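You operate a simulated robot arm through the tools that you are given. There is no shell and no other tool.

The job below is to be done with a simulated robot arm. You get a single attempt, and the scene is never put back.

JOB
Tidy the drinks kit: bottle in the blender's collar, both beige caps in the grey tub.
Fine: then slide the tub a hand's width away from the worktop's edge.
Where things are to end (x, y in the base frame): grey tub within 4 cm of [59, 7].

It is judged by the outcome, as a careful person would: the job done as asked, and still so three seconds after it is handed in. It fails if anything else is knocked over, pushed out of place, dropped, spilled or broken. Lids that push on must go on centred and level and be pressed home; caps that screw on are set level and turned clockwise until they are tight.

ROBOT AND FRAMES
A 7-joint arm with a fingered hand, fixed in place. Base frame: the origin is on the floor under the middle of its stand, x ahead of it, y to its left, z up; the work surface is at about z = 91. Readings come in cm, rad, newtons and seconds.
With the tool pointing down near the work surface it reaches from about 10 to 64 cm from the base axis. Its first joint turns from -2.007 to 2.007 rad. Payload 3.1 kg.
The tool frame sits at the grasp point between the pads (the TCP): z along the fingers, y along the line on which they close. The tips reach 2.2 cm beyond it. The gripper opens to 11.2 cm; its body begins 6 cm behind the TCP. The gripper is a hand of 3 fingers: y runs from the thumb to the fingers, the wrist lies at [0, 0, -21.8] in the tool frame, and closing takes about 1.5 s.
Orientation is that of the tool frame in the base frame, as a unit quaternion [x, y, z, w]. With the fingers straight down and closing along the base's y, the tool's x points along the base's -x, its y along +y and its z along -z.

CONTROLS
- The arm moves only by the tool drive_tool. Its argument "moves" is a list of rows, each an object of numbers (a shift or turn left out is 0, a gripper value left out holds the last): "dx", "dy", "dz": the shift along the base's x, y, z in cm; "ax", "ay", "az": the turn, a rotation vector about the base's x, y, z in rad; "grip": the closure in counts, from 0 (fully open) to 255 (shut). In form: [{"dx": .., "dy": .., "dz": .., "ax": .., "ay": .., "az": .., "grip": ..}, ...]. A call has 1 to 20 rows; each row is the pose to reach, as a shift and turn from the pose commanded when the call began. Each row takes 0.2 s and may step no farther than 5 cm and 0.15 rad from the row before; otherwise, or with a gripper value out of range, the whole call is refused. Where a pose cannot be reached the arm comes as near as it can. A force on the tool above 40 N (or 10 N above the force at the start of the call, whichever is more), or a blocked arm, ends the call early, and 0.2 s more pass. Each finger travels about 10.8 cm/s and halts on what it meets, pressing with about 27 N; the grip force reading is that of the motor and also rises with nothing between the fingers. The clock runs only during rows and for 0.2 s after the last one: add rows that repeat a pose to give the fingers time. It gives the time, the measured TCP pose, the force on the tool (base axes), the opening and the grip force at its end, in the units of the frame above (readings bear some noise), with the torque about the TCP (base axes, N m) and any sound that the robot's microphone picked up.
- Cameras (640 x 400 px; columns grow to the right, rows downward): "scene" is fixed at [4.84, 50.03, 150.38]; the picture's right is [-0.64, -0.77, 0.00], its down [-0.39, 0.33, -0.86] and it looks along [0.66, -0.56, -0.51] (base axes); focal length 353 px, centre (320, 200). "wrist" rides on the gripper at [6.6, 0.3, -8] in the tool frame; the picture's right is [-0.05, 1.00, 0.00], its down [-0.77, -0.04, -0.64] and it looks along [-0.64, -0.03, 0.77] (tool axes); focal length 275 px, centre (320, 200). There is no depth. A picture from a camera that has moved, and an enlarged one, comes with that camera's place and axes in the base frame and with its lens.
- camera(camera): a new picture of that camera. No time passes.
- raise_lower(by): slides the trunk up (or, below 0, down) by that many cm; the arm rides with it, the base frame stays. It gives what a move gives, with no picture.
- hand_shape(shape): the hand has 3 fingers and takes this shape, open, in about a second: jaw (thumb against the fingers, like two jaws); tri (thumb and two fingers); tip (a fingertip pinch); poke (one finger out to press); point (the index stretched); flat (the hand flat); cup (the hand cupped); fist (a fist). The gripper value then closes the fingers along that shape, each until it touches; the sizes above hold for jaw. It gives what a move gives, with no picture.
- zoom(camera, box): a new picture of the part [left, top, right, bottom] of that camera's present view, enlarged. No time passes.
- sign_off(): hands the job in; it is judged then, once.

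Places have to be worked out from the pictures, the camera data and where the tool is seen. Open the gripper and draw the arm clear of the work before you hand the job in, unless the task says otherwise.

The tools are called after "Request:" as a command line: name --argument value ..., lists and objects as JSON in quotes. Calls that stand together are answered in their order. drive_tool: Moves the arm, as the interface text tells. Its arguments: {"type":"object","properties":{"moves":{"type":"array","items":{"type":"object","properties":{"dx":{"type":"number"},"dy":{"type":"number"},"dz":{"type":"number"},"ax":{"type":"number"},"ay":{"type":"number"},"az":{"type":"number"},"grip":{"type":"number"}}}}},"required":["moves"]} The other tools are called the same way: raise_lower (by) moves the trunk up or down; hand_shape (shape) gives the hand a shape; camera (camera) takes a picture; zoom (camera, box) takes an enlarged picture of a part of a camera's view; sign_off () hands the job in.

At the start:

```text
time_s: 0.0
tool_pos: [36.35, 2.44, 133.56]
ee_rot: [0.0, 1.0, 0.0, 0.001]
contact_force: [0.1, -0.7, 0.2]
wrist_torque: [0.02, 0.01, 0.0]
finger_gap: 11.18
grasp_force: 0.1
shape: jaw
trunk travel left (down, up): [-92.5, 6.5]
```

scene: 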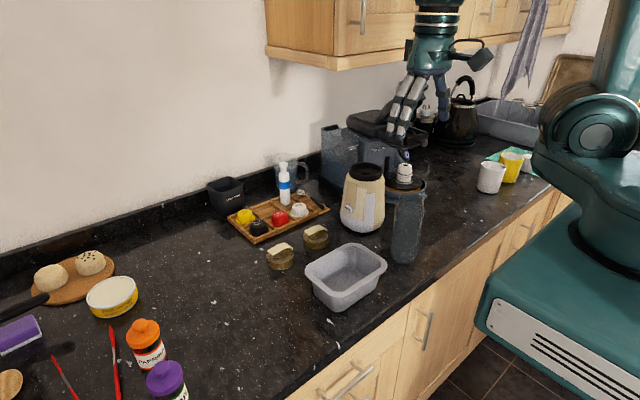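
wrist: 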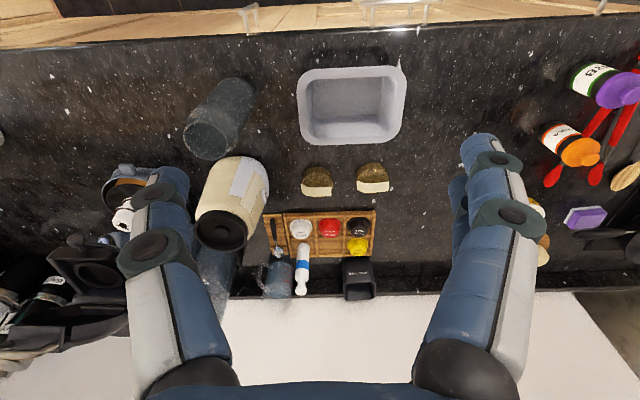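

I'll begin by looking closely at both views to identify the bottle, blender, caps and tub.

Request:
zoom --camera "scene" --box '[240, 140, 450, 320]'

Request:
zoom --camera "wrist" --box '[160, 50, 440, 310]'

Request:
zoom --camera "scene" --box '[320, 120, 440, 270]'

```text
2.22 times, centred on (345, 230) of scene
camera zoom: at [4.84, 50.03, 150.38], right [-0.64, -0.77, 0.0], down [-0.39, 0.33, -0.86], along [0.66, -0.56, -0.51], focal length 785 px, centre (264, 133)
```

zoom: 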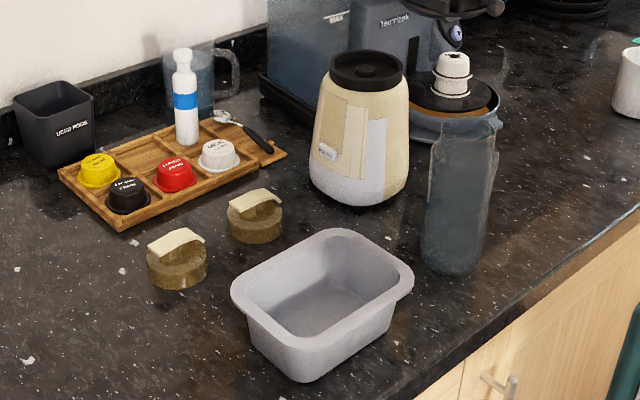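

```text
1.54 times, centred on (300, 180) of wrist
camera zoom: at [29.82, 2.86, 141.51], right [0.05, 1.0, 0.0], down [0.77, -0.04, 0.64], along [0.64, -0.03, -0.77], focal length 424 px, centre (351, 231)
```

zoom: 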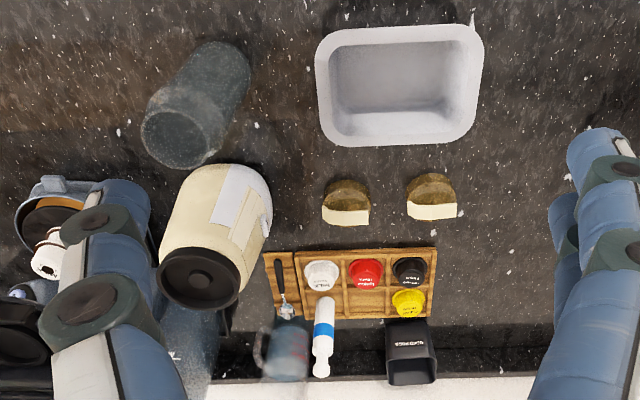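

```text
2.67 times, centred on (380, 195) of scene
camera zoom: at [4.84, 50.03, 150.38], right [-0.64, -0.77, 0.0], down [-0.39, 0.33, -0.86], along [0.66, -0.56, -0.51], focal length 942 px, centre (160, 213)
```

zoom: 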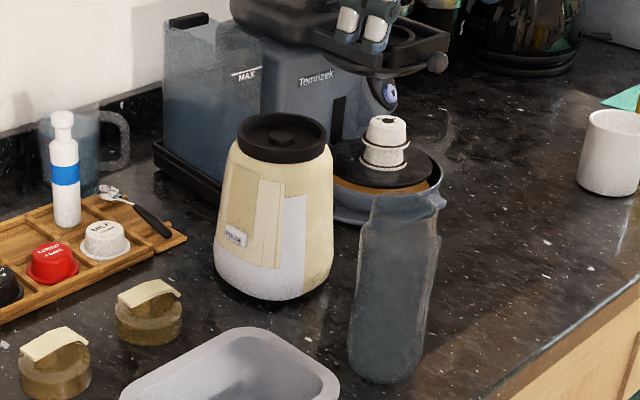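

The bottle (translucent blue-grey) is near (46,-13), the blender's black collar near (63,-16, z≈108), the caps near (64.7,0.6) and (64,13), and the tub near (47,7). I need a closer look at the bottle's and collar's details.

Request:
zoom --camera "wrist" --box '[170, 60, 290, 260]'

Request:
zoom --camera "scene" --box '[370, 170, 440, 275]'

Request:
zoom --camera "scene" --box '[335, 155, 395, 195]'

Request:
zoom --camera "scene" --box '[255, 220, 335, 275]'

```text
2.00 times, centred on (230, 160) of wrist
camera zoom: at [29.82, 2.86, 141.51], right [0.05, 1.0, 0.0], down [0.77, -0.04, 0.64], along [0.64, -0.03, -0.77], focal length 551 px, centre (500, 280)
```

zoom: 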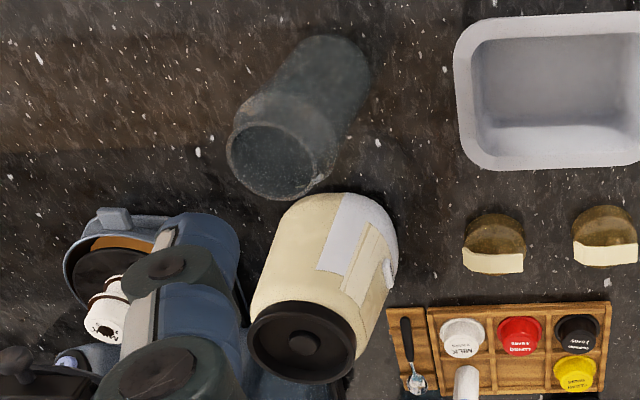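

```text
3.81 times, centred on (405, 222) of scene
camera zoom: at [4.84, 50.03, 150.38], right [-0.64, -0.77, 0.0], down [-0.39, 0.33, -0.86], along [0.66, -0.56, -0.51], focal length 1346 px, centre (-4, 114)
```

zoom: 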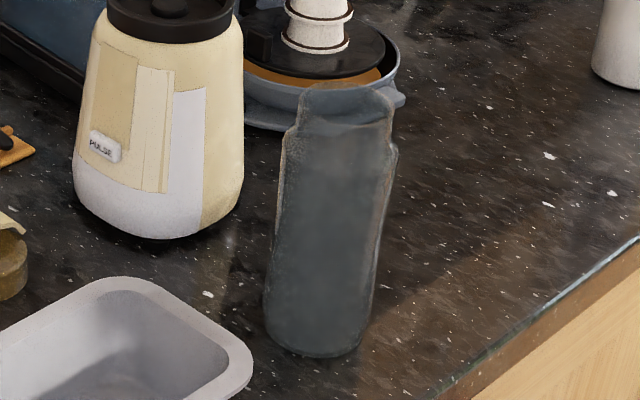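

```text
10.00 times, centred on (365, 175) of scene
camera zoom: at [4.84, 50.03, 150.38], right [-0.64, -0.77, 0.0], down [-0.39, 0.33, -0.86], along [0.66, -0.56, -0.51], focal length 3533 px, centre (-130, 450)
```

zoom: 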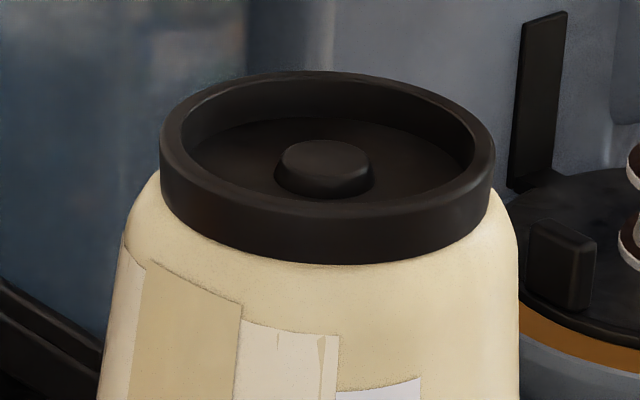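

```text
7.27 times, centred on (295, 248) of scene
camera zoom: at [4.84, 50.03, 150.38], right [-0.64, -0.77, 0.0], down [-0.39, 0.33, -0.86], along [0.66, -0.56, -0.51], focal length 2570 px, centre (502, -146)
```

zoom: 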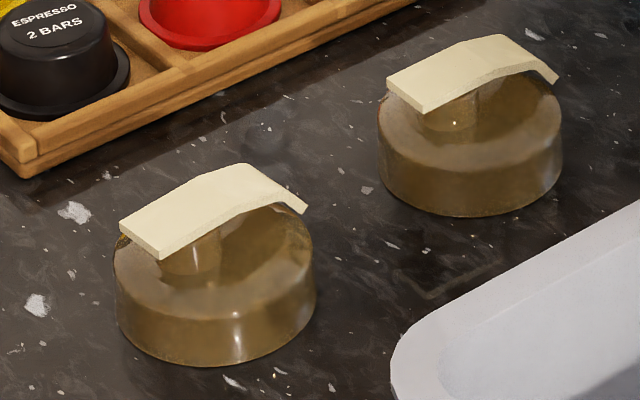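

The bottle is upright with an open mouth and the collar (inner ≈7.9 cm) fits its ≈7.4 cm body, with a small drive knob inside. I'll move the hand over towards the bottle at a safe height for a better look.

Request:
drive_tool --moves '[{"dx": 1, "dy": -4, "dz": 0}, {"dx": 2, "dy": -8, "dz": 0}, {"dx": 3, "dy": -12, "dz": 0}, {"dx": 4, "dy": -15.5, "dz": 0}, {"dx": 4, "dy": -15.5, "dz": 0}]'

Request:
camera --camera "wrist"

Request:
camera --camera "scene"

```text
time_s: 1.2
tool_pos: [40.41, -13.12, 133.46]
ee_rot: [0.0, 1.0, 0.001, 0.0]
contact_force: [0.7, -0.1, -0.1]
wrist_torque: [-0.03, -0.02, 0.0]
finger_gap: 11.2
grasp_force: 0.0
shape: jaw
trunk travel left (down, up): [-92.5, 6.5]
```

```text
taken
camera wrist: at [33.78, -12.67, 141.47], right [0.05, 1.0, 0.0], down [0.77, -0.04, 0.64], along [0.64, -0.03, -0.77], focal length 275 px, centre (320, 200)
```

wrist: 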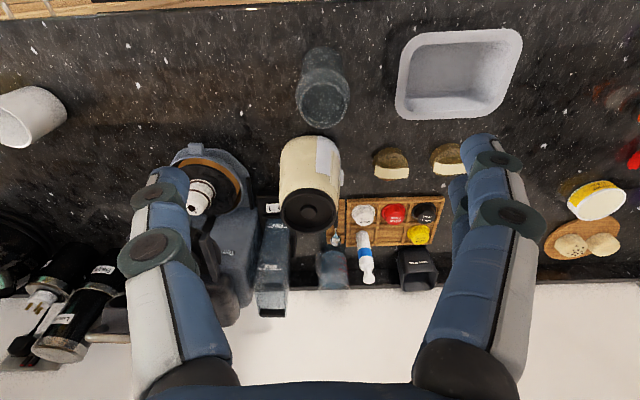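

```text
taken
```

scene: 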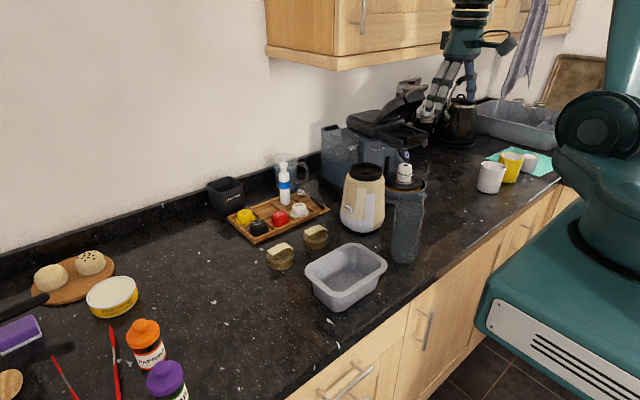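

I want to know where the overhead cabinets are, since the hand must work near the blender below them; zooming on that part of the scene.

Request:
zoom --camera "scene" --box '[250, 0, 530, 180]'

Request:
zoom --camera "wrist" --box '[260, 30, 380, 250]'

```text
2.22 times, centred on (390, 90) of scene
camera zoom: at [4.84, 50.03, 150.38], right [-0.64, -0.77, 0.0], down [-0.39, 0.33, -0.86], along [0.66, -0.56, -0.51], focal length 785 px, centre (164, 444)
```

zoom: 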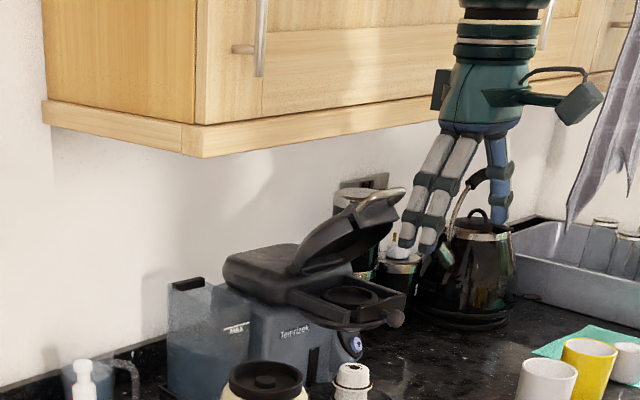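

```text
1.82 times, centred on (320, 140) of wrist
camera zoom: at [33.78, -12.67, 141.47], right [0.05, 1.0, 0.0], down [0.77, -0.04, 0.64], along [0.64, -0.03, -0.77], focal length 500 px, centre (320, 309)
```

zoom: 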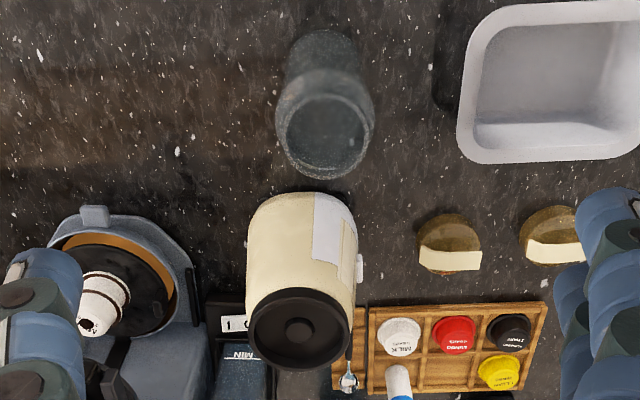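

The cabinets' front-bottom edge works out near x≈75, z≈133, y<-14, so I'll hold the bottle with the hand tilted back ~0.3 rad (fingers pointing forward) to keep the wrist away from them. Bottle axis judged at (46.0,-12.9), top z≈109; I move above it tilted and re-check.

Request:
drive_tool --moves '[{"dx": 2, "dy": 0, "dz": -2, "ay": -0.1}, {"dx": 4, "dy": 0.1, "dz": -5, "ay": -0.2}, {"dx": 5.6, "dy": 0.2, "dz": -8, "ay": -0.3}, {"dx": 5.6, "dy": 0.2, "dz": -11, "ay": -0.3}, {"dx": 5.6, "dy": 0.2, "dz": -11, "ay": -0.3}]'

Request:
camera --camera "wrist"

Request:
zoom --camera "scene" --box '[330, 60, 530, 270]'

```text
time_s: 2.4
tool_pos: [45.94, -12.78, 122.59]
ee_rot: [0.001, 0.989, 0.0, 0.149]
contact_force: [-1.0, -0.2, -0.3]
wrist_torque: [0.0, -0.01, -0.02]
finger_gap: 11.2
grasp_force: 0.0
shape: jaw
trunk travel left (down, up): [-92.5, 6.5]
```

```text
taken
camera wrist: at [37.24, -12.45, 128.2], right [0.04, 1.0, 0.01], down [0.55, -0.04, 0.84], along [0.84, -0.03, -0.55], focal length 275 px, centre (320, 200)
```

wrist: 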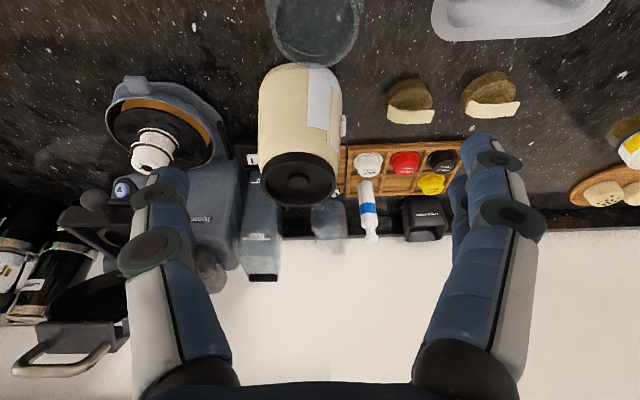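

```text
1.90 times, centred on (430, 165) of scene
camera zoom: at [4.84, 50.03, 150.38], right [-0.64, -0.77, 0.0], down [-0.39, 0.33, -0.86], along [0.66, -0.56, -0.51], focal length 673 px, centre (110, 267)
```

zoom: 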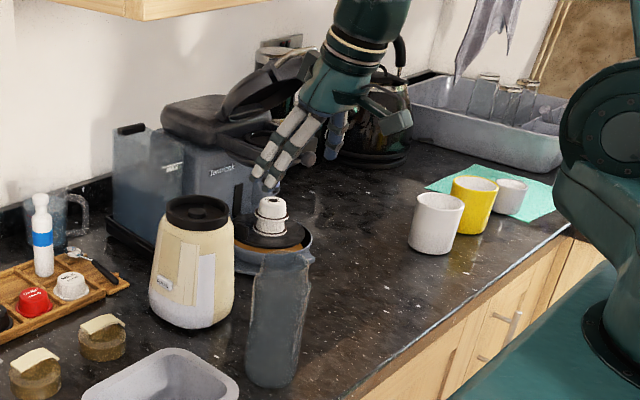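

Bottle and blender lines agree (bottle y≈-12.8, collar centre ≈(63.4,-15.7)). Fingers straddle the bottle in y; I descend to TCP z≈104.5.

Request:
drive_tool --moves '[{"dz": -4}, {"dz": -8}, {"dz": -11}, {"dz": -14}, {"dz": -16}, {"dz": -18}, {"dz": -18}]'

Request:
camera --camera "wrist"

Request:
zoom --camera "scene" --box '[340, 110, 480, 270]'

```text
time_s: 4.0
tool_pos: [45.96, -12.79, 104.7]
ee_rot: [-0.001, 0.989, 0.0, 0.149]
contact_force: [-0.9, 0.0, -0.5]
wrist_torque: [0.03, 0.01, -0.02]
finger_gap: 11.21
grasp_force: 0.1
shape: jaw
trunk travel left (down, up): [-92.5, 6.5]
```

```text
taken
camera wrist: at [37.32, -12.45, 110.22], right [0.04, 1.0, 0.01], down [0.55, -0.04, 0.84], along [0.84, -0.03, -0.55], focal length 275 px, centre (320, 200)
```

wrist: 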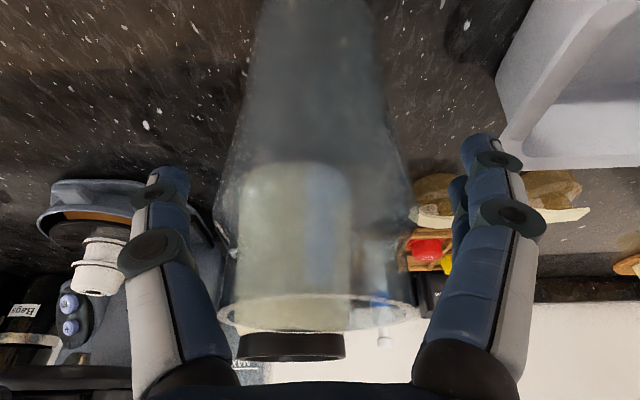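

```text
2.50 times, centred on (410, 190) of scene
camera zoom: at [4.84, 50.03, 150.38], right [-0.64, -0.77, 0.0], down [-0.39, 0.33, -0.86], along [0.66, -0.56, -0.51], focal length 883 px, centre (95, 225)
```

zoom: 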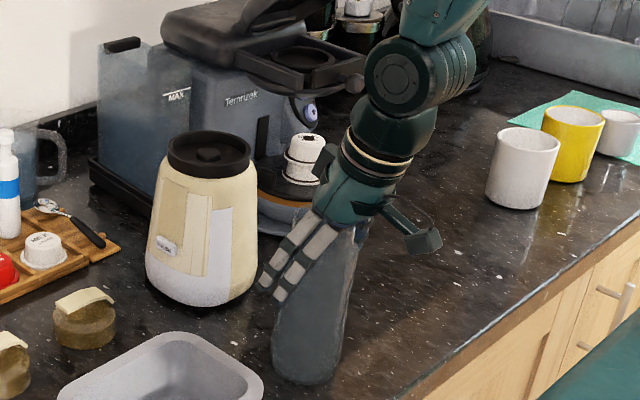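

The bottle mouth is centred between the fingers and the palm is clear; I close the grip on the body/shoulder.

Request:
drive_tool --moves '[{"grip": 60}, {"grip": 120}, {"grip": 180}, {"grip": 230}, {"grip": 255}, {"grip": 255}]'

Request:
camera --camera "wrist"

Request:
zoom --camera "scene" --box '[340, 110, 480, 270]'

```text
time_s: 5.4
tool_pos: [46.04, -12.73, 104.55]
ee_rot: [0.0, 0.989, 0.001, 0.149]
contact_force: [0.2, -0.9, -1.0]
wrist_torque: [0.04, 0.02, -0.01]
finger_gap: 6.45
grasp_force: 26.4
shape: jaw
trunk travel left (down, up): [-92.5, 6.5]
```

```text
taken
camera wrist: at [37.38, -12.45, 110.22], right [0.04, 1.0, 0.01], down [0.55, -0.04, 0.84], along [0.83, -0.03, -0.55], focal length 275 px, centre (320, 200)
```

wrist: 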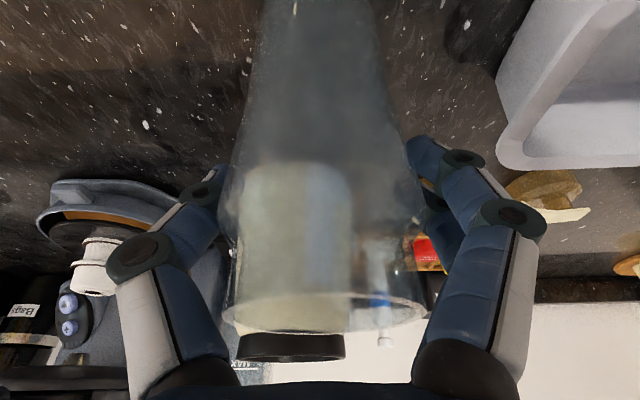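

```text
2.50 times, centred on (410, 190) of scene
camera zoom: at [4.84, 50.03, 150.38], right [-0.64, -0.77, 0.0], down [-0.39, 0.33, -0.86], along [0.66, -0.56, -0.51], focal length 883 px, centre (95, 225)
```

zoom: 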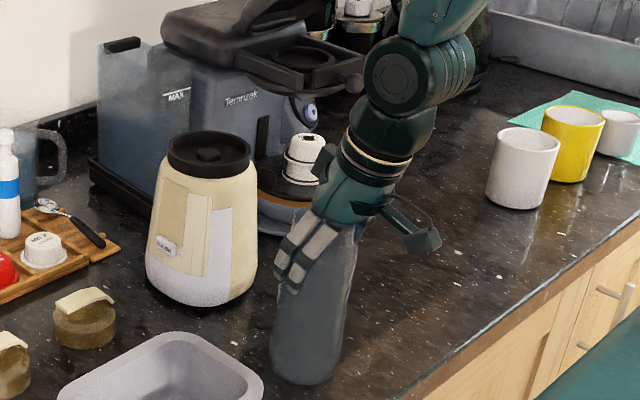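

The grip holds at a 6.45 cm gap with 26 N. I lift gently 4 cm and check the bottle follows straight.

Request:
drive_tool --moves '[{"dz": 0.5}, {"dz": 1.5}, {"dz": 3}, {"dz": 4}, {"dz": 4}]'

Request:
zoom --camera "scene" --box '[340, 110, 480, 270]'

Request:
camera --camera "wrist"

```text
time_s: 6.6
tool_pos: [46.09, -12.74, 108.44]
ee_rot: [0.001, 0.989, 0.0, 0.149]
contact_force: [-0.6, 0.0, -0.9]
wrist_torque: [-0.01, 0.01, -0.04]
finger_gap: 6.47
grasp_force: 27.1
shape: jaw
trunk travel left (down, up): [-92.5, 6.5]
```

```text
2.50 times, centred on (410, 190) of scene
camera zoom: at [4.84, 50.03, 150.38], right [-0.64, -0.77, 0.0], down [-0.39, 0.33, -0.86], along [0.66, -0.56, -0.51], focal length 883 px, centre (95, 225)
```

zoom: 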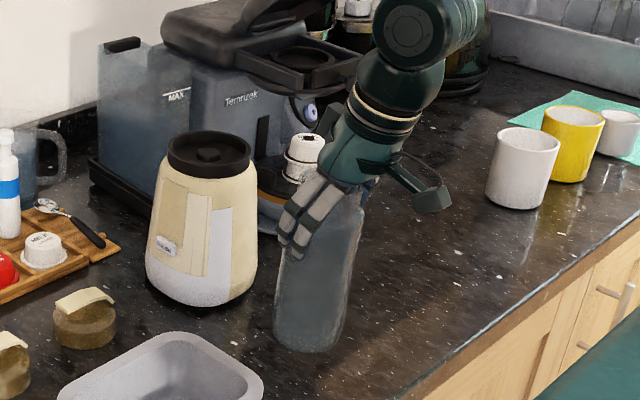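

```text
taken
camera wrist: at [37.39, -12.45, 114.22], right [0.04, 1.0, 0.01], down [0.55, -0.04, 0.84], along [0.83, -0.03, -0.55], focal length 275 px, centre (320, 200)
```

wrist: 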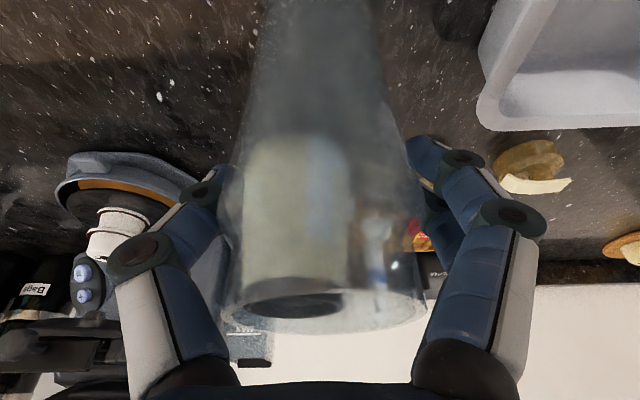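

The bottle rises cleanly with the hand. I raise it so its base (13.5 cm below the TCP) clears the collar rim by a few cm.

Request:
drive_tool --moves '[{"dz": 3}, {"dz": 6.5}, {"dz": 10}, {"dz": 13.5}, {"dz": 16.5}, {"dz": 17}, {"dz": 17}]'

Request:
zoom --camera "scene" --box '[320, 50, 480, 250]'

Request:
camera --camera "wrist"

```text
time_s: 8.2
tool_pos: [46.08, -12.8, 125.62]
ee_rot: [0.0, 0.989, 0.0, 0.15]
contact_force: [-0.3, 0.6, -1.0]
wrist_torque: [0.0, 0.01, 0.02]
finger_gap: 6.45
grasp_force: 26.4
shape: jaw
out of reach, approached as far as the arm can: row 2, 3
trunk travel left (down, up): [-92.5, 6.5]
```

```text
2.00 times, centred on (400, 150) of scene
camera zoom: at [4.84, 50.03, 150.38], right [-0.64, -0.77, 0.0], down [-0.39, 0.33, -0.86], along [0.66, -0.56, -0.51], focal length 707 px, centre (160, 300)
```

zoom: 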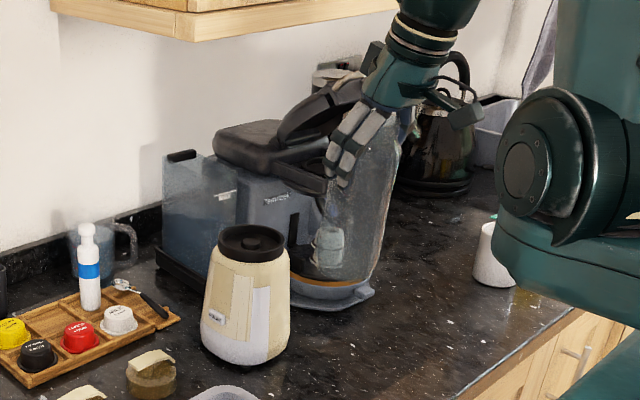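

```text
taken
camera wrist: at [37.31, -12.5, 131.2], right [0.04, 1.0, 0.01], down [0.55, -0.04, 0.84], along [0.83, -0.03, -0.55], focal length 275 px, centre (320, 200)
```

wrist: 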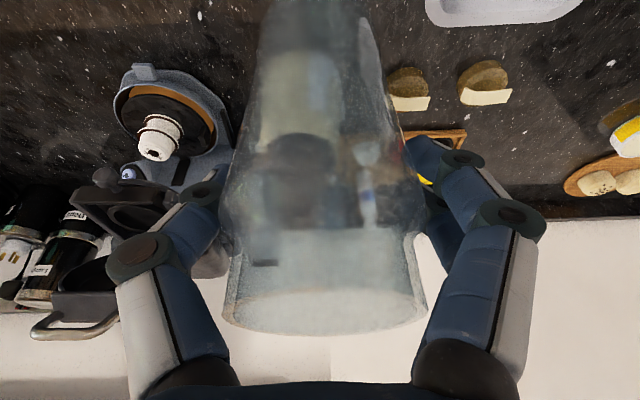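

The bottle is now at base height ≈112. I move it across towards the collar at (63.4,-15.7), first half way.

Request:
drive_tool --moves '[{"dx": 2.5, "dy": -0.4}, {"dx": 5, "dy": -0.9}, {"dx": 7.5, "dy": -1.3}, {"dx": 10, "dy": -1.7}, {"dx": 12, "dy": -2.1}, {"dx": 12, "dy": -2.1}]'

Request:
zoom --camera "scene" --box '[310, 40, 480, 250]'

Request:
camera --camera "wrist"

```text
time_s: 9.6
tool_pos: [51.33, -16.45, 124.51]
ee_rot: [-0.001, 0.989, 0.001, 0.151]
contact_force: [-0.1, 0.0, -2.1]
wrist_torque: [0.0, 0.0, -0.02]
finger_gap: 6.46
grasp_force: 26.7
shape: jaw
out of reach, approached as far as the arm can: row 2, 3, 4, 5, 6
trunk travel left (down, up): [-92.5, 6.5]
```

```text
1.90 times, centred on (395, 145) of scene
camera zoom: at [4.84, 50.03, 150.38], right [-0.64, -0.77, 0.0], down [-0.39, 0.33, -0.86], along [0.66, -0.56, -0.51], focal length 673 px, centre (177, 305)
```

zoom: 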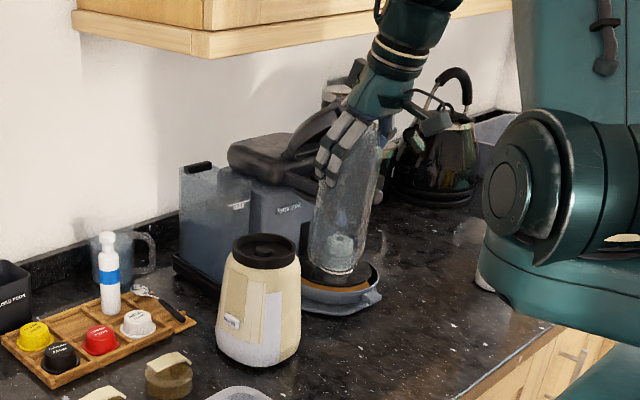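

```text
taken
camera wrist: at [42.69, -16.08, 129.98], right [0.04, 1.0, 0.02], down [0.55, -0.04, 0.84], along [0.84, -0.03, -0.55], focal length 275 px, centre (320, 200)
```

wrist: 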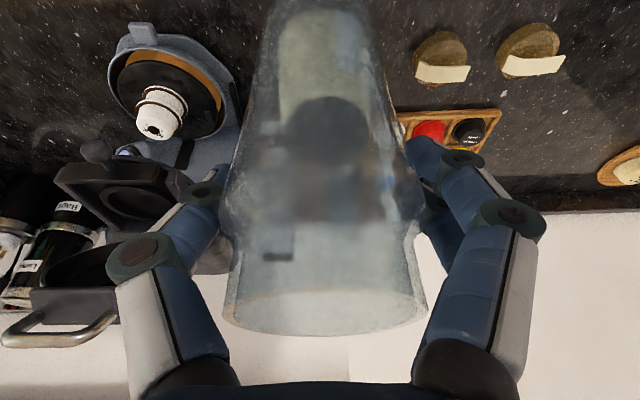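

The arm stopped short at (51.3,-16.5) – it reports being out of reach, perhaps due to its current posture. I'll repeat a null command to learn what the held command is and how it settles.

Request:
drive_tool --moves '[{"dx": 0}, {"dx": 0}, {"dx": 0}]'

Request:
camera --camera "scene"

```text
time_s: 10.4
tool_pos: [51.38, -16.39, 124.46]
ee_rot: [0.0, 0.988, 0.002, 0.151]
contact_force: [-0.3, 0.1, -1.2]
wrist_torque: [0.02, 0.02, 0.01]
finger_gap: 6.45
grasp_force: 26.8
shape: jaw
trunk travel left (down, up): [-92.5, 6.5]
```

```text
taken
```

scene: 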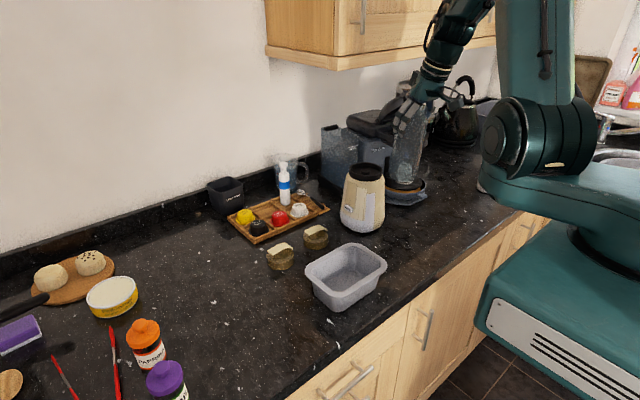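

The held command equals the reached pose. The arm's first link has swung to face straight ahead; I'll try small steps forward from here to see whether the solver can extend.

Request:
drive_tool --moves '[{"dx": 1}, {"dx": 2}, {"dx": 3}, {"dx": 3}]'

```text
time_s: 11.4
tool_pos: [51.84, -16.93, 123.88]
ee_rot: [0.0, 0.988, 0.001, 0.152]
contact_force: [0.0, -0.2, -1.3]
wrist_torque: [-0.03, -0.05, 0.01]
finger_gap: 6.46
grasp_force: 27.3
shape: jaw
out of reach, approached as far as the arm can: row 1, 2, 3, 4
trunk travel left (down, up): [-92.5, 6.5]
```

I'll look more closely at how the arm is posed to understand the limitation.

Request:
zoom --camera "scene" --box '[380, 0, 640, 260]'

Request:
camera --camera "wrist"

```text
1.54 times, centred on (510, 130) of scene
camera zoom: at [4.84, 50.03, 150.38], right [-0.64, -0.77, 0.0], down [-0.39, 0.33, -0.86], along [0.66, -0.56, -0.51], focal length 544 px, centre (28, 308)
```

zoom: 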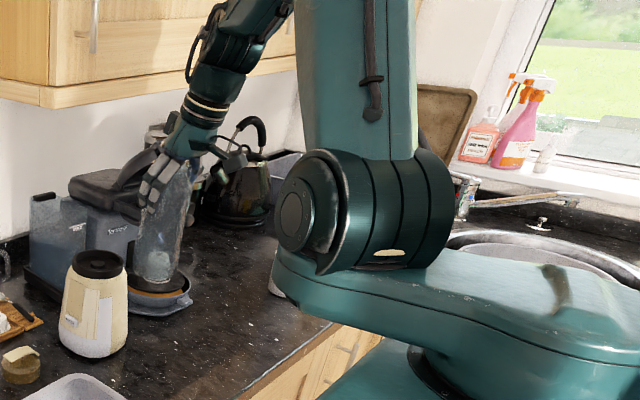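

```text
taken
camera wrist: at [43.17, -16.6, 129.56], right [0.04, 1.0, 0.02], down [0.55, -0.04, 0.84], along [0.84, -0.03, -0.55], focal length 275 px, centre (320, 200)
```

wrist: 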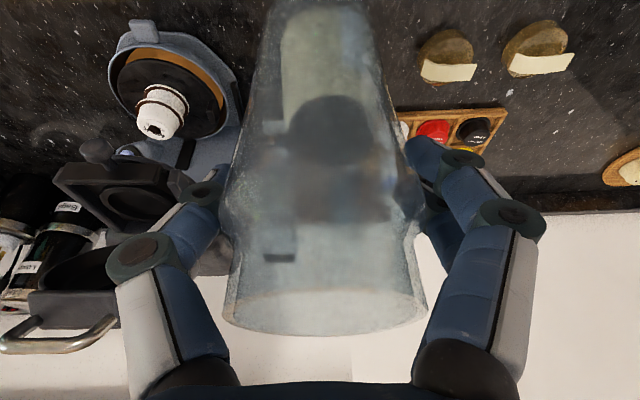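

The lift had swung the first joint so the shoulder now lies left of the hand. I'll retract to about (40, 2, 126) to let the arm take its earlier posture, then come out again.

Request:
drive_tool --moves '[{"dx": -3, "dy": 3}, {"dx": -6, "dy": 6}, {"dx": -9, "dy": 9}, {"dx": -11, "dy": 12, "dz": 1}, {"dx": -12, "dy": 15.5, "dz": 2}, {"dx": -12, "dy": 19, "dz": 2}, {"dx": -12, "dy": 19, "dz": 2}]'

Request:
camera --camera "scene"

```text
time_s: 13.0
tool_pos: [38.65, 0.04, 125.05]
ee_rot: [0.001, 0.989, 0.0, 0.149]
contact_force: [0.1, 0.5, -1.1]
wrist_torque: [-0.01, -0.02, 0.0]
finger_gap: 6.47
grasp_force: 27.0
shape: jaw
out of reach, approached as far as the arm can: row 6, 7
trunk travel left (down, up): [-92.5, 6.5]
```

```text
taken
```

scene: 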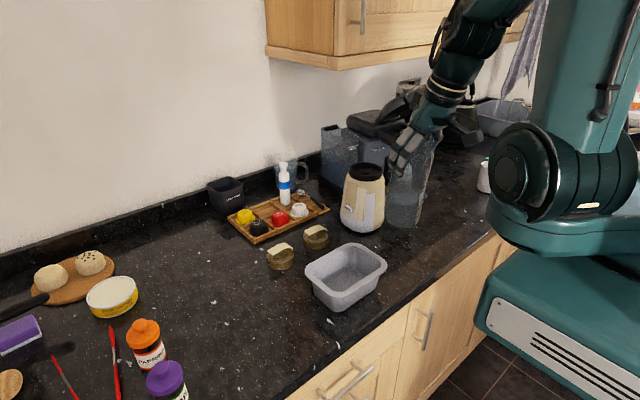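

The arm is in a mirrored posture that limits it. I'll try raising the trunk (hand lower relative to the shoulder, where reach is better).

Request:
raise_lower --by 6

Request:
drive_tool --moves '[{"dz": -2}, {"dz": -4}, {"dz": -6}, {"dz": -6, "dy": 1}, {"dz": -6, "dy": 2}, {"dz": -6, "dy": 2}]'

Request:
camera --camera "scene"

```text
time_s: 14.0
tool_pos: [38.63, 0.11, 131.03]
ee_rot: [0.0, 0.989, 0.001, 0.15]
contact_force: [0.6, -1.0, -1.8]
wrist_torque: [0.01, 0.0, 0.02]
finger_gap: 6.44
grasp_force: 27.7
shape: jaw
trunk travel left (down, up): [-98.5, 0.5]
```

```text
time_s: 15.4
tool_pos: [38.57, 2.12, 125.1]
ee_rot: [0.0, 0.989, 0.001, 0.149]
contact_force: [0.5, -0.7, -0.9]
wrist_torque: [0.0, 0.01, -0.01]
finger_gap: 6.47
grasp_force: 27.6
shape: jaw
trunk travel left (down, up): [-98.5, 0.5]
```

```text
taken
```

scene: 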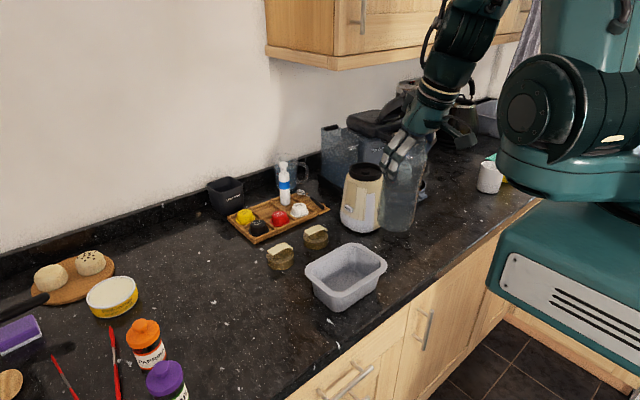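

With the trunk up, the earlier limit is gone. I'll try again to carry the bottle out toward the collar along a radial path at the same height.

Request:
drive_tool --moves '[{"dx": 2.5, "dy": -3}, {"dx": 5, "dy": -6}, {"dx": 7.5, "dy": -9}, {"dx": 10, "dy": -12}, {"dx": 12.5, "dy": -14}, {"dx": 15, "dy": -15}, {"dx": 17, "dy": -16}, {"dx": 17, "dy": -16}]'

Request:
camera --camera "scene"

```text
time_s: 17.2
tool_pos: [55.52, -13.85, 125.22]
ee_rot: [0.0, 0.989, 0.001, 0.149]
contact_force: [-0.4, -0.3, -1.4]
wrist_torque: [0.02, -0.01, 0.01]
finger_gap: 6.45
grasp_force: 27.0
shape: jaw
trunk travel left (down, up): [-98.5, 0.5]
```

```text
taken
```

scene: 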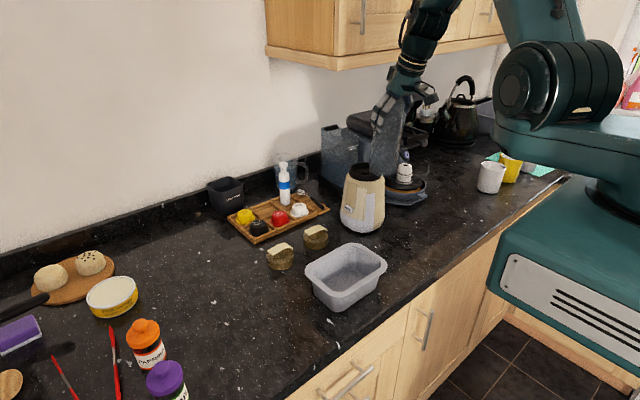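

Reached (55.5,-13.9) without trouble. I continue to just over the collar at (63.4,-15.7).

Request:
drive_tool --moves '[{"dx": 2, "dy": -0.5}, {"dx": 4, "dy": -1}, {"dx": 6, "dy": -1.4}, {"dx": 7.9, "dy": -1.85}, {"dx": 7.9, "dy": -1.85}]'

Request:
zoom --camera "scene" --box '[320, 60, 440, 240]'

Request:
camera --camera "wrist"

```text
time_s: 18.4
tool_pos: [56.99, -16.39, 124.54]
ee_rot: [-0.001, 0.989, 0.003, 0.151]
contact_force: [0.3, 1.3, -0.4]
wrist_torque: [-0.03, -0.02, 0.01]
finger_gap: 6.45
grasp_force: 27.1
shape: jaw
out of reach, approached as far as the arm can: row 1, 2, 3, 4, 5
trunk travel left (down, up): [-98.5, 0.5]
```

```text
2.22 times, centred on (380, 150) of scene
camera zoom: at [4.84, 50.03, 150.38], right [-0.64, -0.77, 0.0], down [-0.39, 0.33, -0.86], along [0.66, -0.56, -0.51], focal length 785 px, centre (187, 311)
```

zoom: 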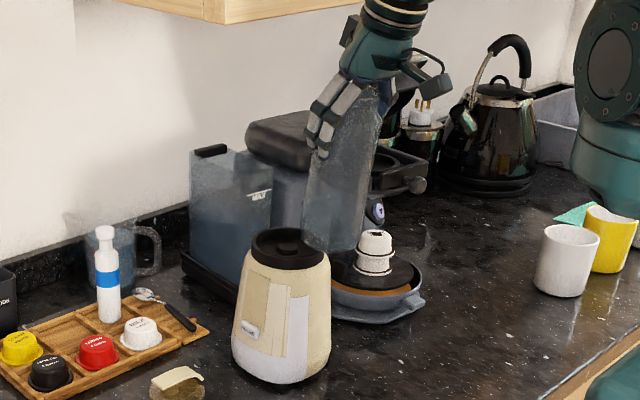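

```text
taken
camera wrist: at [48.33, -16.13, 130.04], right [0.04, 1.0, 0.02], down [0.55, -0.04, 0.84], along [0.84, -0.03, -0.55], focal length 275 px, centre (320, 200)
```

wrist: 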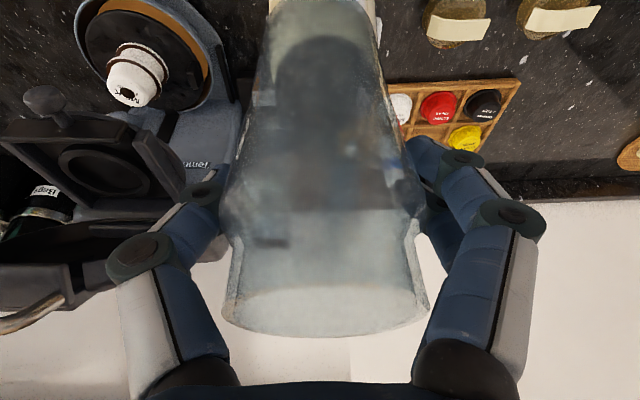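

Fitting the stops, the wrist reach is a sphere about a shoulder near z≈111, so at this height I need a larger tool tilt (~0.7 rad) to reach the collar. I'll set the bottle back down at its spot and regrasp with more tilt.

Request:
drive_tool --moves '[{"dx": -3, "dy": 1}, {"dx": -6, "dy": 2}, {"dx": -9, "dy": 3}, {"dx": -11, "dy": 3.6}, {"dx": -11, "dy": 3.6, "dz": -3}, {"dx": -11, "dy": 3.6, "dz": -6}, {"dx": -11, "dy": 3.6, "dz": -9}, {"dx": -11, "dy": 3.6, "dz": -12}, {"dx": -11, "dy": 3.6, "dz": -15}, {"dx": -11, "dy": 3.6, "dz": -17}, {"dx": -11, "dy": 3.6, "dz": -17}]'

Request:
zoom --camera "scene" --box '[340, 110, 480, 270]'

```text
time_s: 20.8
tool_pos: [46.2, -12.89, 107.34]
ee_rot: [0.0, 0.989, 0.0, 0.15]
contact_force: [-0.3, -0.8, -2.0]
wrist_torque: [0.04, 0.02, -0.01]
finger_gap: 6.44
grasp_force: 27.6
shape: jaw
trunk travel left (down, up): [-98.5, 0.5]
```

```text
2.50 times, centred on (410, 190) of scene
camera zoom: at [4.84, 50.03, 150.38], right [-0.64, -0.77, 0.0], down [-0.39, 0.33, -0.86], along [0.66, -0.56, -0.51], focal length 883 px, centre (95, 225)
```

zoom: 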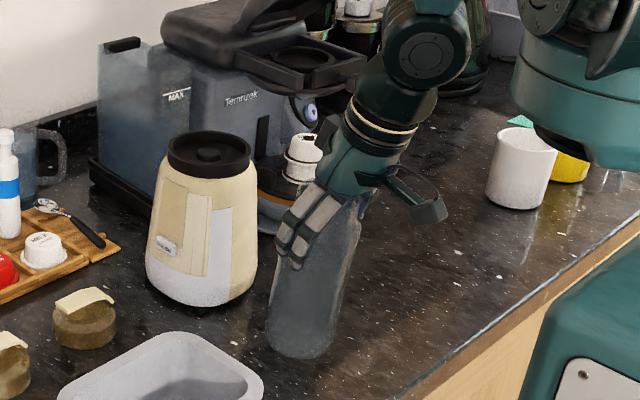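

Bottle base ≈2.8 cm above the worktop; lowering it gently to contact.

Request:
drive_tool --moves '[{"dz": -1}, {"dz": -2}, {"dz": -2.4}, {"dz": -2.6}, {"dz": -2.75}, {"dz": -2.75}]'

Request:
zoom --camera "scene" --box '[340, 110, 480, 270]'

```text
time_s: 22.2
tool_pos: [46.11, -12.85, 104.69]
ee_rot: [0.0, 0.989, 0.001, 0.15]
contact_force: [1.1, -1.2, 6.9]
wrist_torque: [0.01, 0.0, 0.0]
finger_gap: 6.43
grasp_force: 26.5
shape: jaw
trunk travel left (down, up): [-98.5, 0.5]
```

```text
2.50 times, centred on (410, 190) of scene
camera zoom: at [4.84, 50.03, 150.38], right [-0.64, -0.77, 0.0], down [-0.39, 0.33, -0.86], along [0.66, -0.56, -0.51], focal length 883 px, centre (95, 225)
```

zoom: 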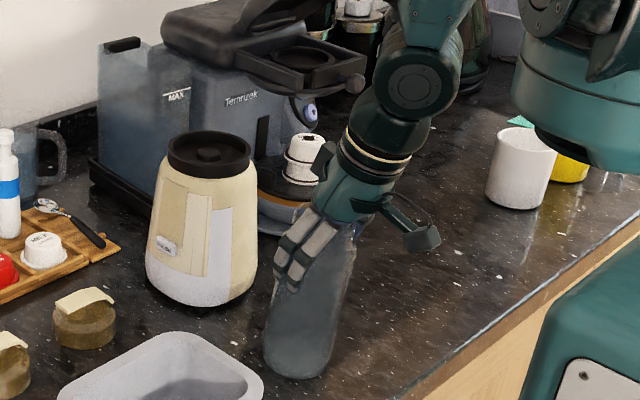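

Contact of ~7 N: the bottle stands on the worktop. I release slowly.

Request:
drive_tool --moves '[{"grip": 200}, {"grip": 150}, {"grip": 100}, {"grip": 50}, {"grip": 0}, {"grip": 0}, {"grip": 0}]'

Request:
camera --camera "wrist"

Request:
zoom --camera "scene" --box '[340, 110, 480, 270]'

```text
time_s: 23.8
tool_pos: [46.23, -12.82, 104.77]
ee_rot: [-0.001, 0.989, 0.001, 0.15]
contact_force: [0.4, -0.3, -0.3]
wrist_torque: [0.01, 0.02, 0.0]
finger_gap: 11.2
grasp_force: 0.0
shape: jaw
trunk travel left (down, up): [-98.5, 0.5]
```

```text
taken
camera wrist: at [37.52, -12.53, 110.3], right [0.04, 1.0, 0.01], down [0.55, -0.04, 0.84], along [0.84, -0.03, -0.55], focal length 275 px, centre (320, 200)
```

wrist: 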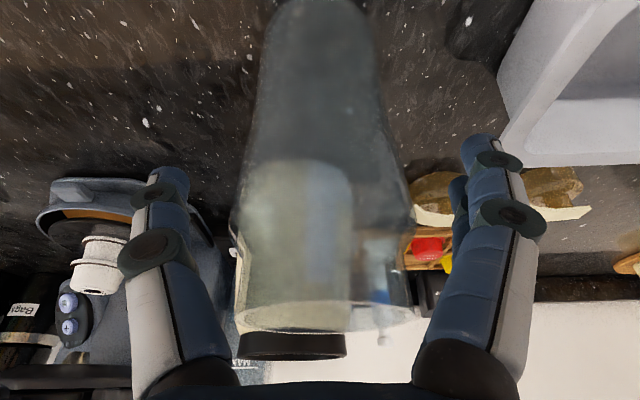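

```text
2.50 times, centred on (410, 190) of scene
camera zoom: at [4.84, 50.03, 150.38], right [-0.64, -0.77, 0.0], down [-0.39, 0.33, -0.86], along [0.66, -0.56, -0.51], focal length 883 px, centre (95, 225)
```

zoom: 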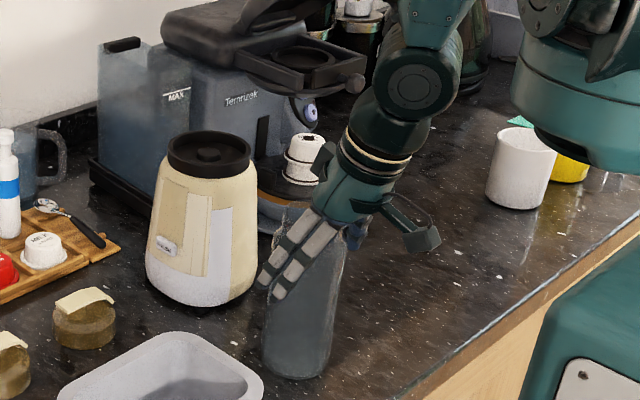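

The bottle stands upright again, about 1.3 cm further out (axis ≈(47.3,-12.85)); it had pivoted slightly between the pads. I re-centre on it and increase the tilt to 0.6 rad.

Request:
drive_tool --moves '[{"dx": 0.5, "ay": -0.05, "grip": 0}, {"dx": 1.05, "ay": -0.1}, {"dx": 1.05, "ay": -0.2}, {"dx": 1.05, "ay": -0.3}, {"dx": 1.05, "ay": -0.3}]'

Request:
camera --camera "wrist"

Request:
zoom --camera "scene" --box '[340, 110, 480, 270]'

```text
time_s: 25.0
tool_pos: [47.37, -12.91, 104.64]
ee_rot: [0.0, 0.955, 0.001, 0.296]
contact_force: [-0.1, 0.8, -0.6]
wrist_torque: [0.0, -0.01, -0.02]
finger_gap: 11.21
grasp_force: 0.2
shape: jaw
trunk travel left (down, up): [-98.5, 0.5]
```

```text
taken
camera wrist: at [37.32, -12.56, 107.44], right [0.04, 1.0, 0.03], down [0.28, -0.04, 0.96], along [0.96, -0.03, -0.28], focal length 275 px, centre (320, 200)
```

wrist: 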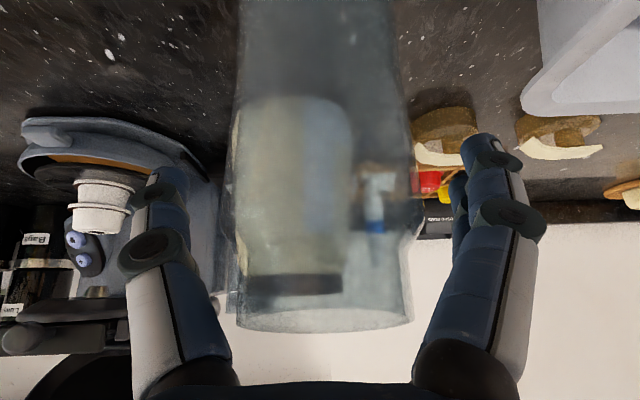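

```text
2.50 times, centred on (410, 190) of scene
camera zoom: at [4.84, 50.03, 150.38], right [-0.64, -0.77, 0.0], down [-0.39, 0.33, -0.86], along [0.66, -0.56, -0.51], focal length 883 px, centre (95, 225)
```

zoom: 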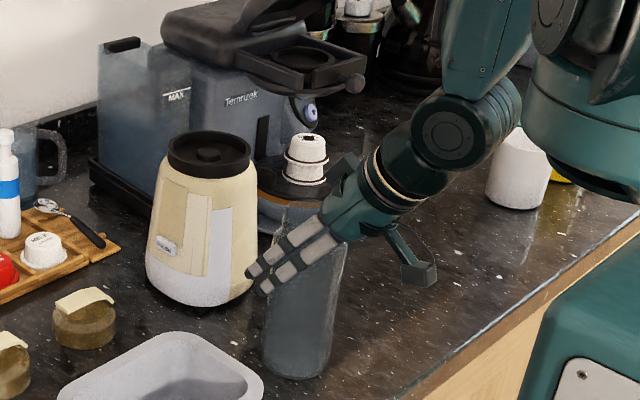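

Centred on the bottle with the 0.6 rad tilt; closing the grip.

Request:
drive_tool --moves '[{"grip": 60}, {"grip": 120}, {"grip": 180}, {"grip": 230}, {"grip": 255}, {"grip": 255}, {"grip": 255}]'

Request:
camera --camera "wrist"

Request:
zoom --camera "scene" --box '[340, 110, 480, 270]'

```text
time_s: 26.6
tool_pos: [47.2, -12.95, 104.78]
ee_rot: [0.001, 0.955, 0.0, 0.296]
contact_force: [0.3, 0.3, 0.2]
wrist_torque: [0.02, -0.01, 0.0]
finger_gap: 6.17
grasp_force: 26.8
shape: jaw
trunk travel left (down, up): [-98.5, 0.5]
```

```text
taken
camera wrist: at [37.29, -12.56, 107.46], right [0.04, 1.0, 0.03], down [0.28, -0.04, 0.96], along [0.96, -0.03, -0.28], focal length 275 px, centre (320, 200)
```

wrist: 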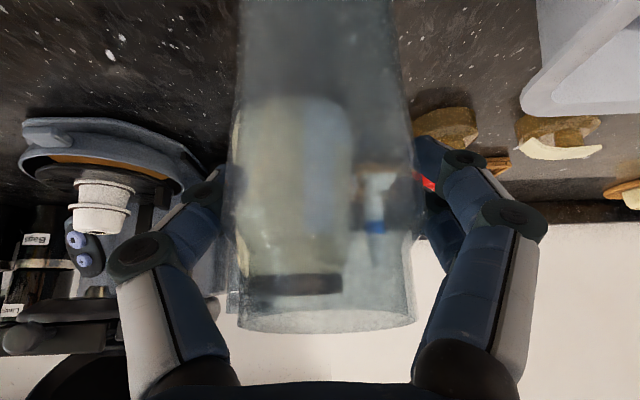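

```text
2.50 times, centred on (410, 190) of scene
camera zoom: at [4.84, 50.03, 150.38], right [-0.64, -0.77, 0.0], down [-0.39, 0.33, -0.86], along [0.66, -0.56, -0.51], focal length 883 px, centre (95, 225)
```

zoom: 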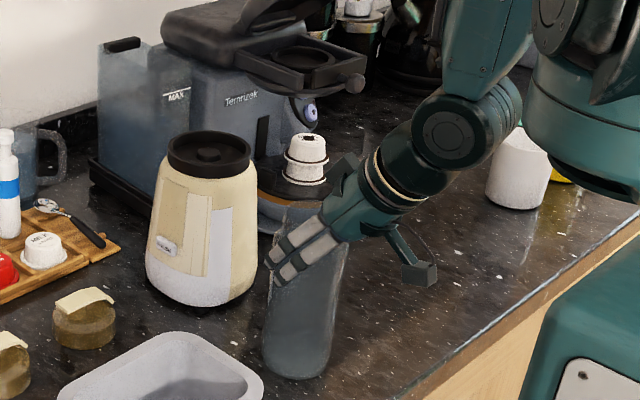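

Firm grip again (6.2 cm, 27 N). I lift smoothly in 2 cm rows.

Request:
drive_tool --moves '[{"dz": 0.5}, {"dz": 1.5}, {"dz": 3.5}, {"dz": 5.5}, {"dz": 7.5}, {"dz": 9.5}, {"dz": 11.5}, {"dz": 13.5}, {"dz": 15.5}, {"dz": 17.5}, {"dz": 19}, {"dz": 20}, {"dz": 20}]'

Request:
camera --camera "scene"

Request:
camera --camera "wrist"

```text
time_s: 29.4
tool_pos: [47.23, -12.89, 124.63]
ee_rot: [0.0, 0.955, 0.0, 0.295]
contact_force: [0.4, -0.4, -1.0]
wrist_torque: [0.01, 0.0, 0.01]
finger_gap: 6.16
grasp_force: 27.0
shape: jaw
trunk travel left (down, up): [-98.5, 0.5]
```

```text
taken
```

scene: 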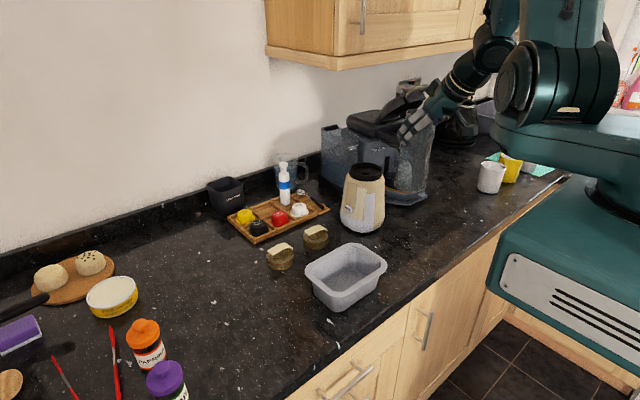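

```text
taken
camera wrist: at [37.27, -12.59, 127.41], right [0.04, 1.0, 0.03], down [0.28, -0.04, 0.96], along [0.96, -0.03, -0.28], focal length 275 px, centre (320, 200)
```

wrist: 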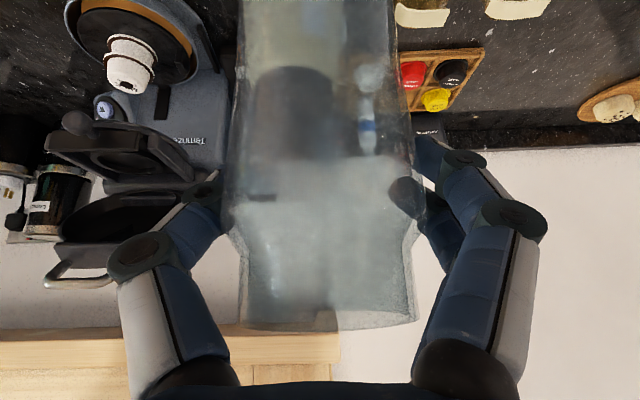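

Lifted cleanly, no reach warnings. Base ≈ z 110.9; now carrying it to over the collar in small steps with 1 cm extra height.

Request:
drive_tool --moves '[{"dx": 1, "dy": -0.2, "dz": 0.5}, {"dx": 3, "dy": -0.5, "dz": 1}, {"dx": 5, "dy": -0.9, "dz": 1}, {"dx": 7, "dy": -1.2, "dz": 1}, {"dx": 9, "dy": -1.6, "dz": 1}, {"dx": 11, "dy": -1.9, "dz": 1}, {"dx": 13, "dy": -2.3, "dz": 1}, {"dx": 14.5, "dy": -2.6, "dz": 1}, {"dx": 15.5, "dy": -2.75, "dz": 1}, {"dx": 16, "dy": -2.8, "dz": 1}, {"dx": 16, "dy": -2.8, "dz": 1}]'

Request:
zoom --camera "scene" --box '[320, 80, 440, 240]'

Request:
camera --camera "wrist"

```text
time_s: 31.8
tool_pos: [63.26, -15.82, 125.57]
ee_rot: [0.0, 0.955, 0.001, 0.296]
contact_force: [-0.3, 0.6, -0.5]
wrist_torque: [-0.03, 0.01, -0.01]
finger_gap: 6.15
grasp_force: 26.3
shape: jaw
trunk travel left (down, up): [-98.5, 0.5]
```

```text
2.50 times, centred on (380, 160) of scene
camera zoom: at [4.84, 50.03, 150.38], right [-0.64, -0.77, 0.0], down [-0.39, 0.33, -0.86], along [0.66, -0.56, -0.51], focal length 883 px, centre (170, 300)
```

zoom: 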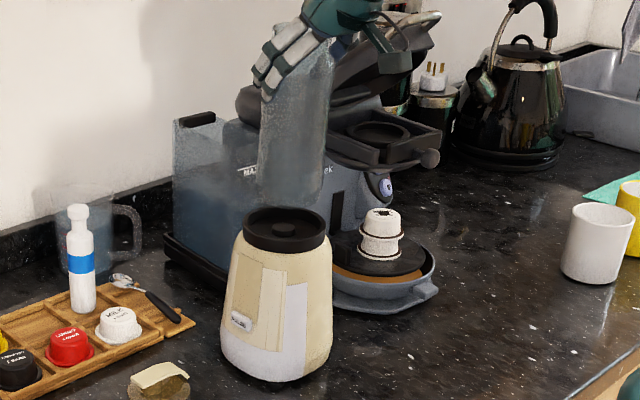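

```text
taken
camera wrist: at [53.33, -15.38, 128.41], right [0.04, 1.0, 0.03], down [0.28, -0.04, 0.96], along [0.96, -0.03, -0.28], focal length 275 px, centre (320, 200)
```

wrist: 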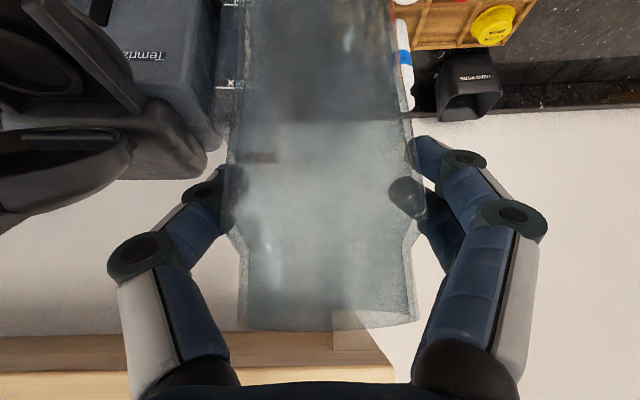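

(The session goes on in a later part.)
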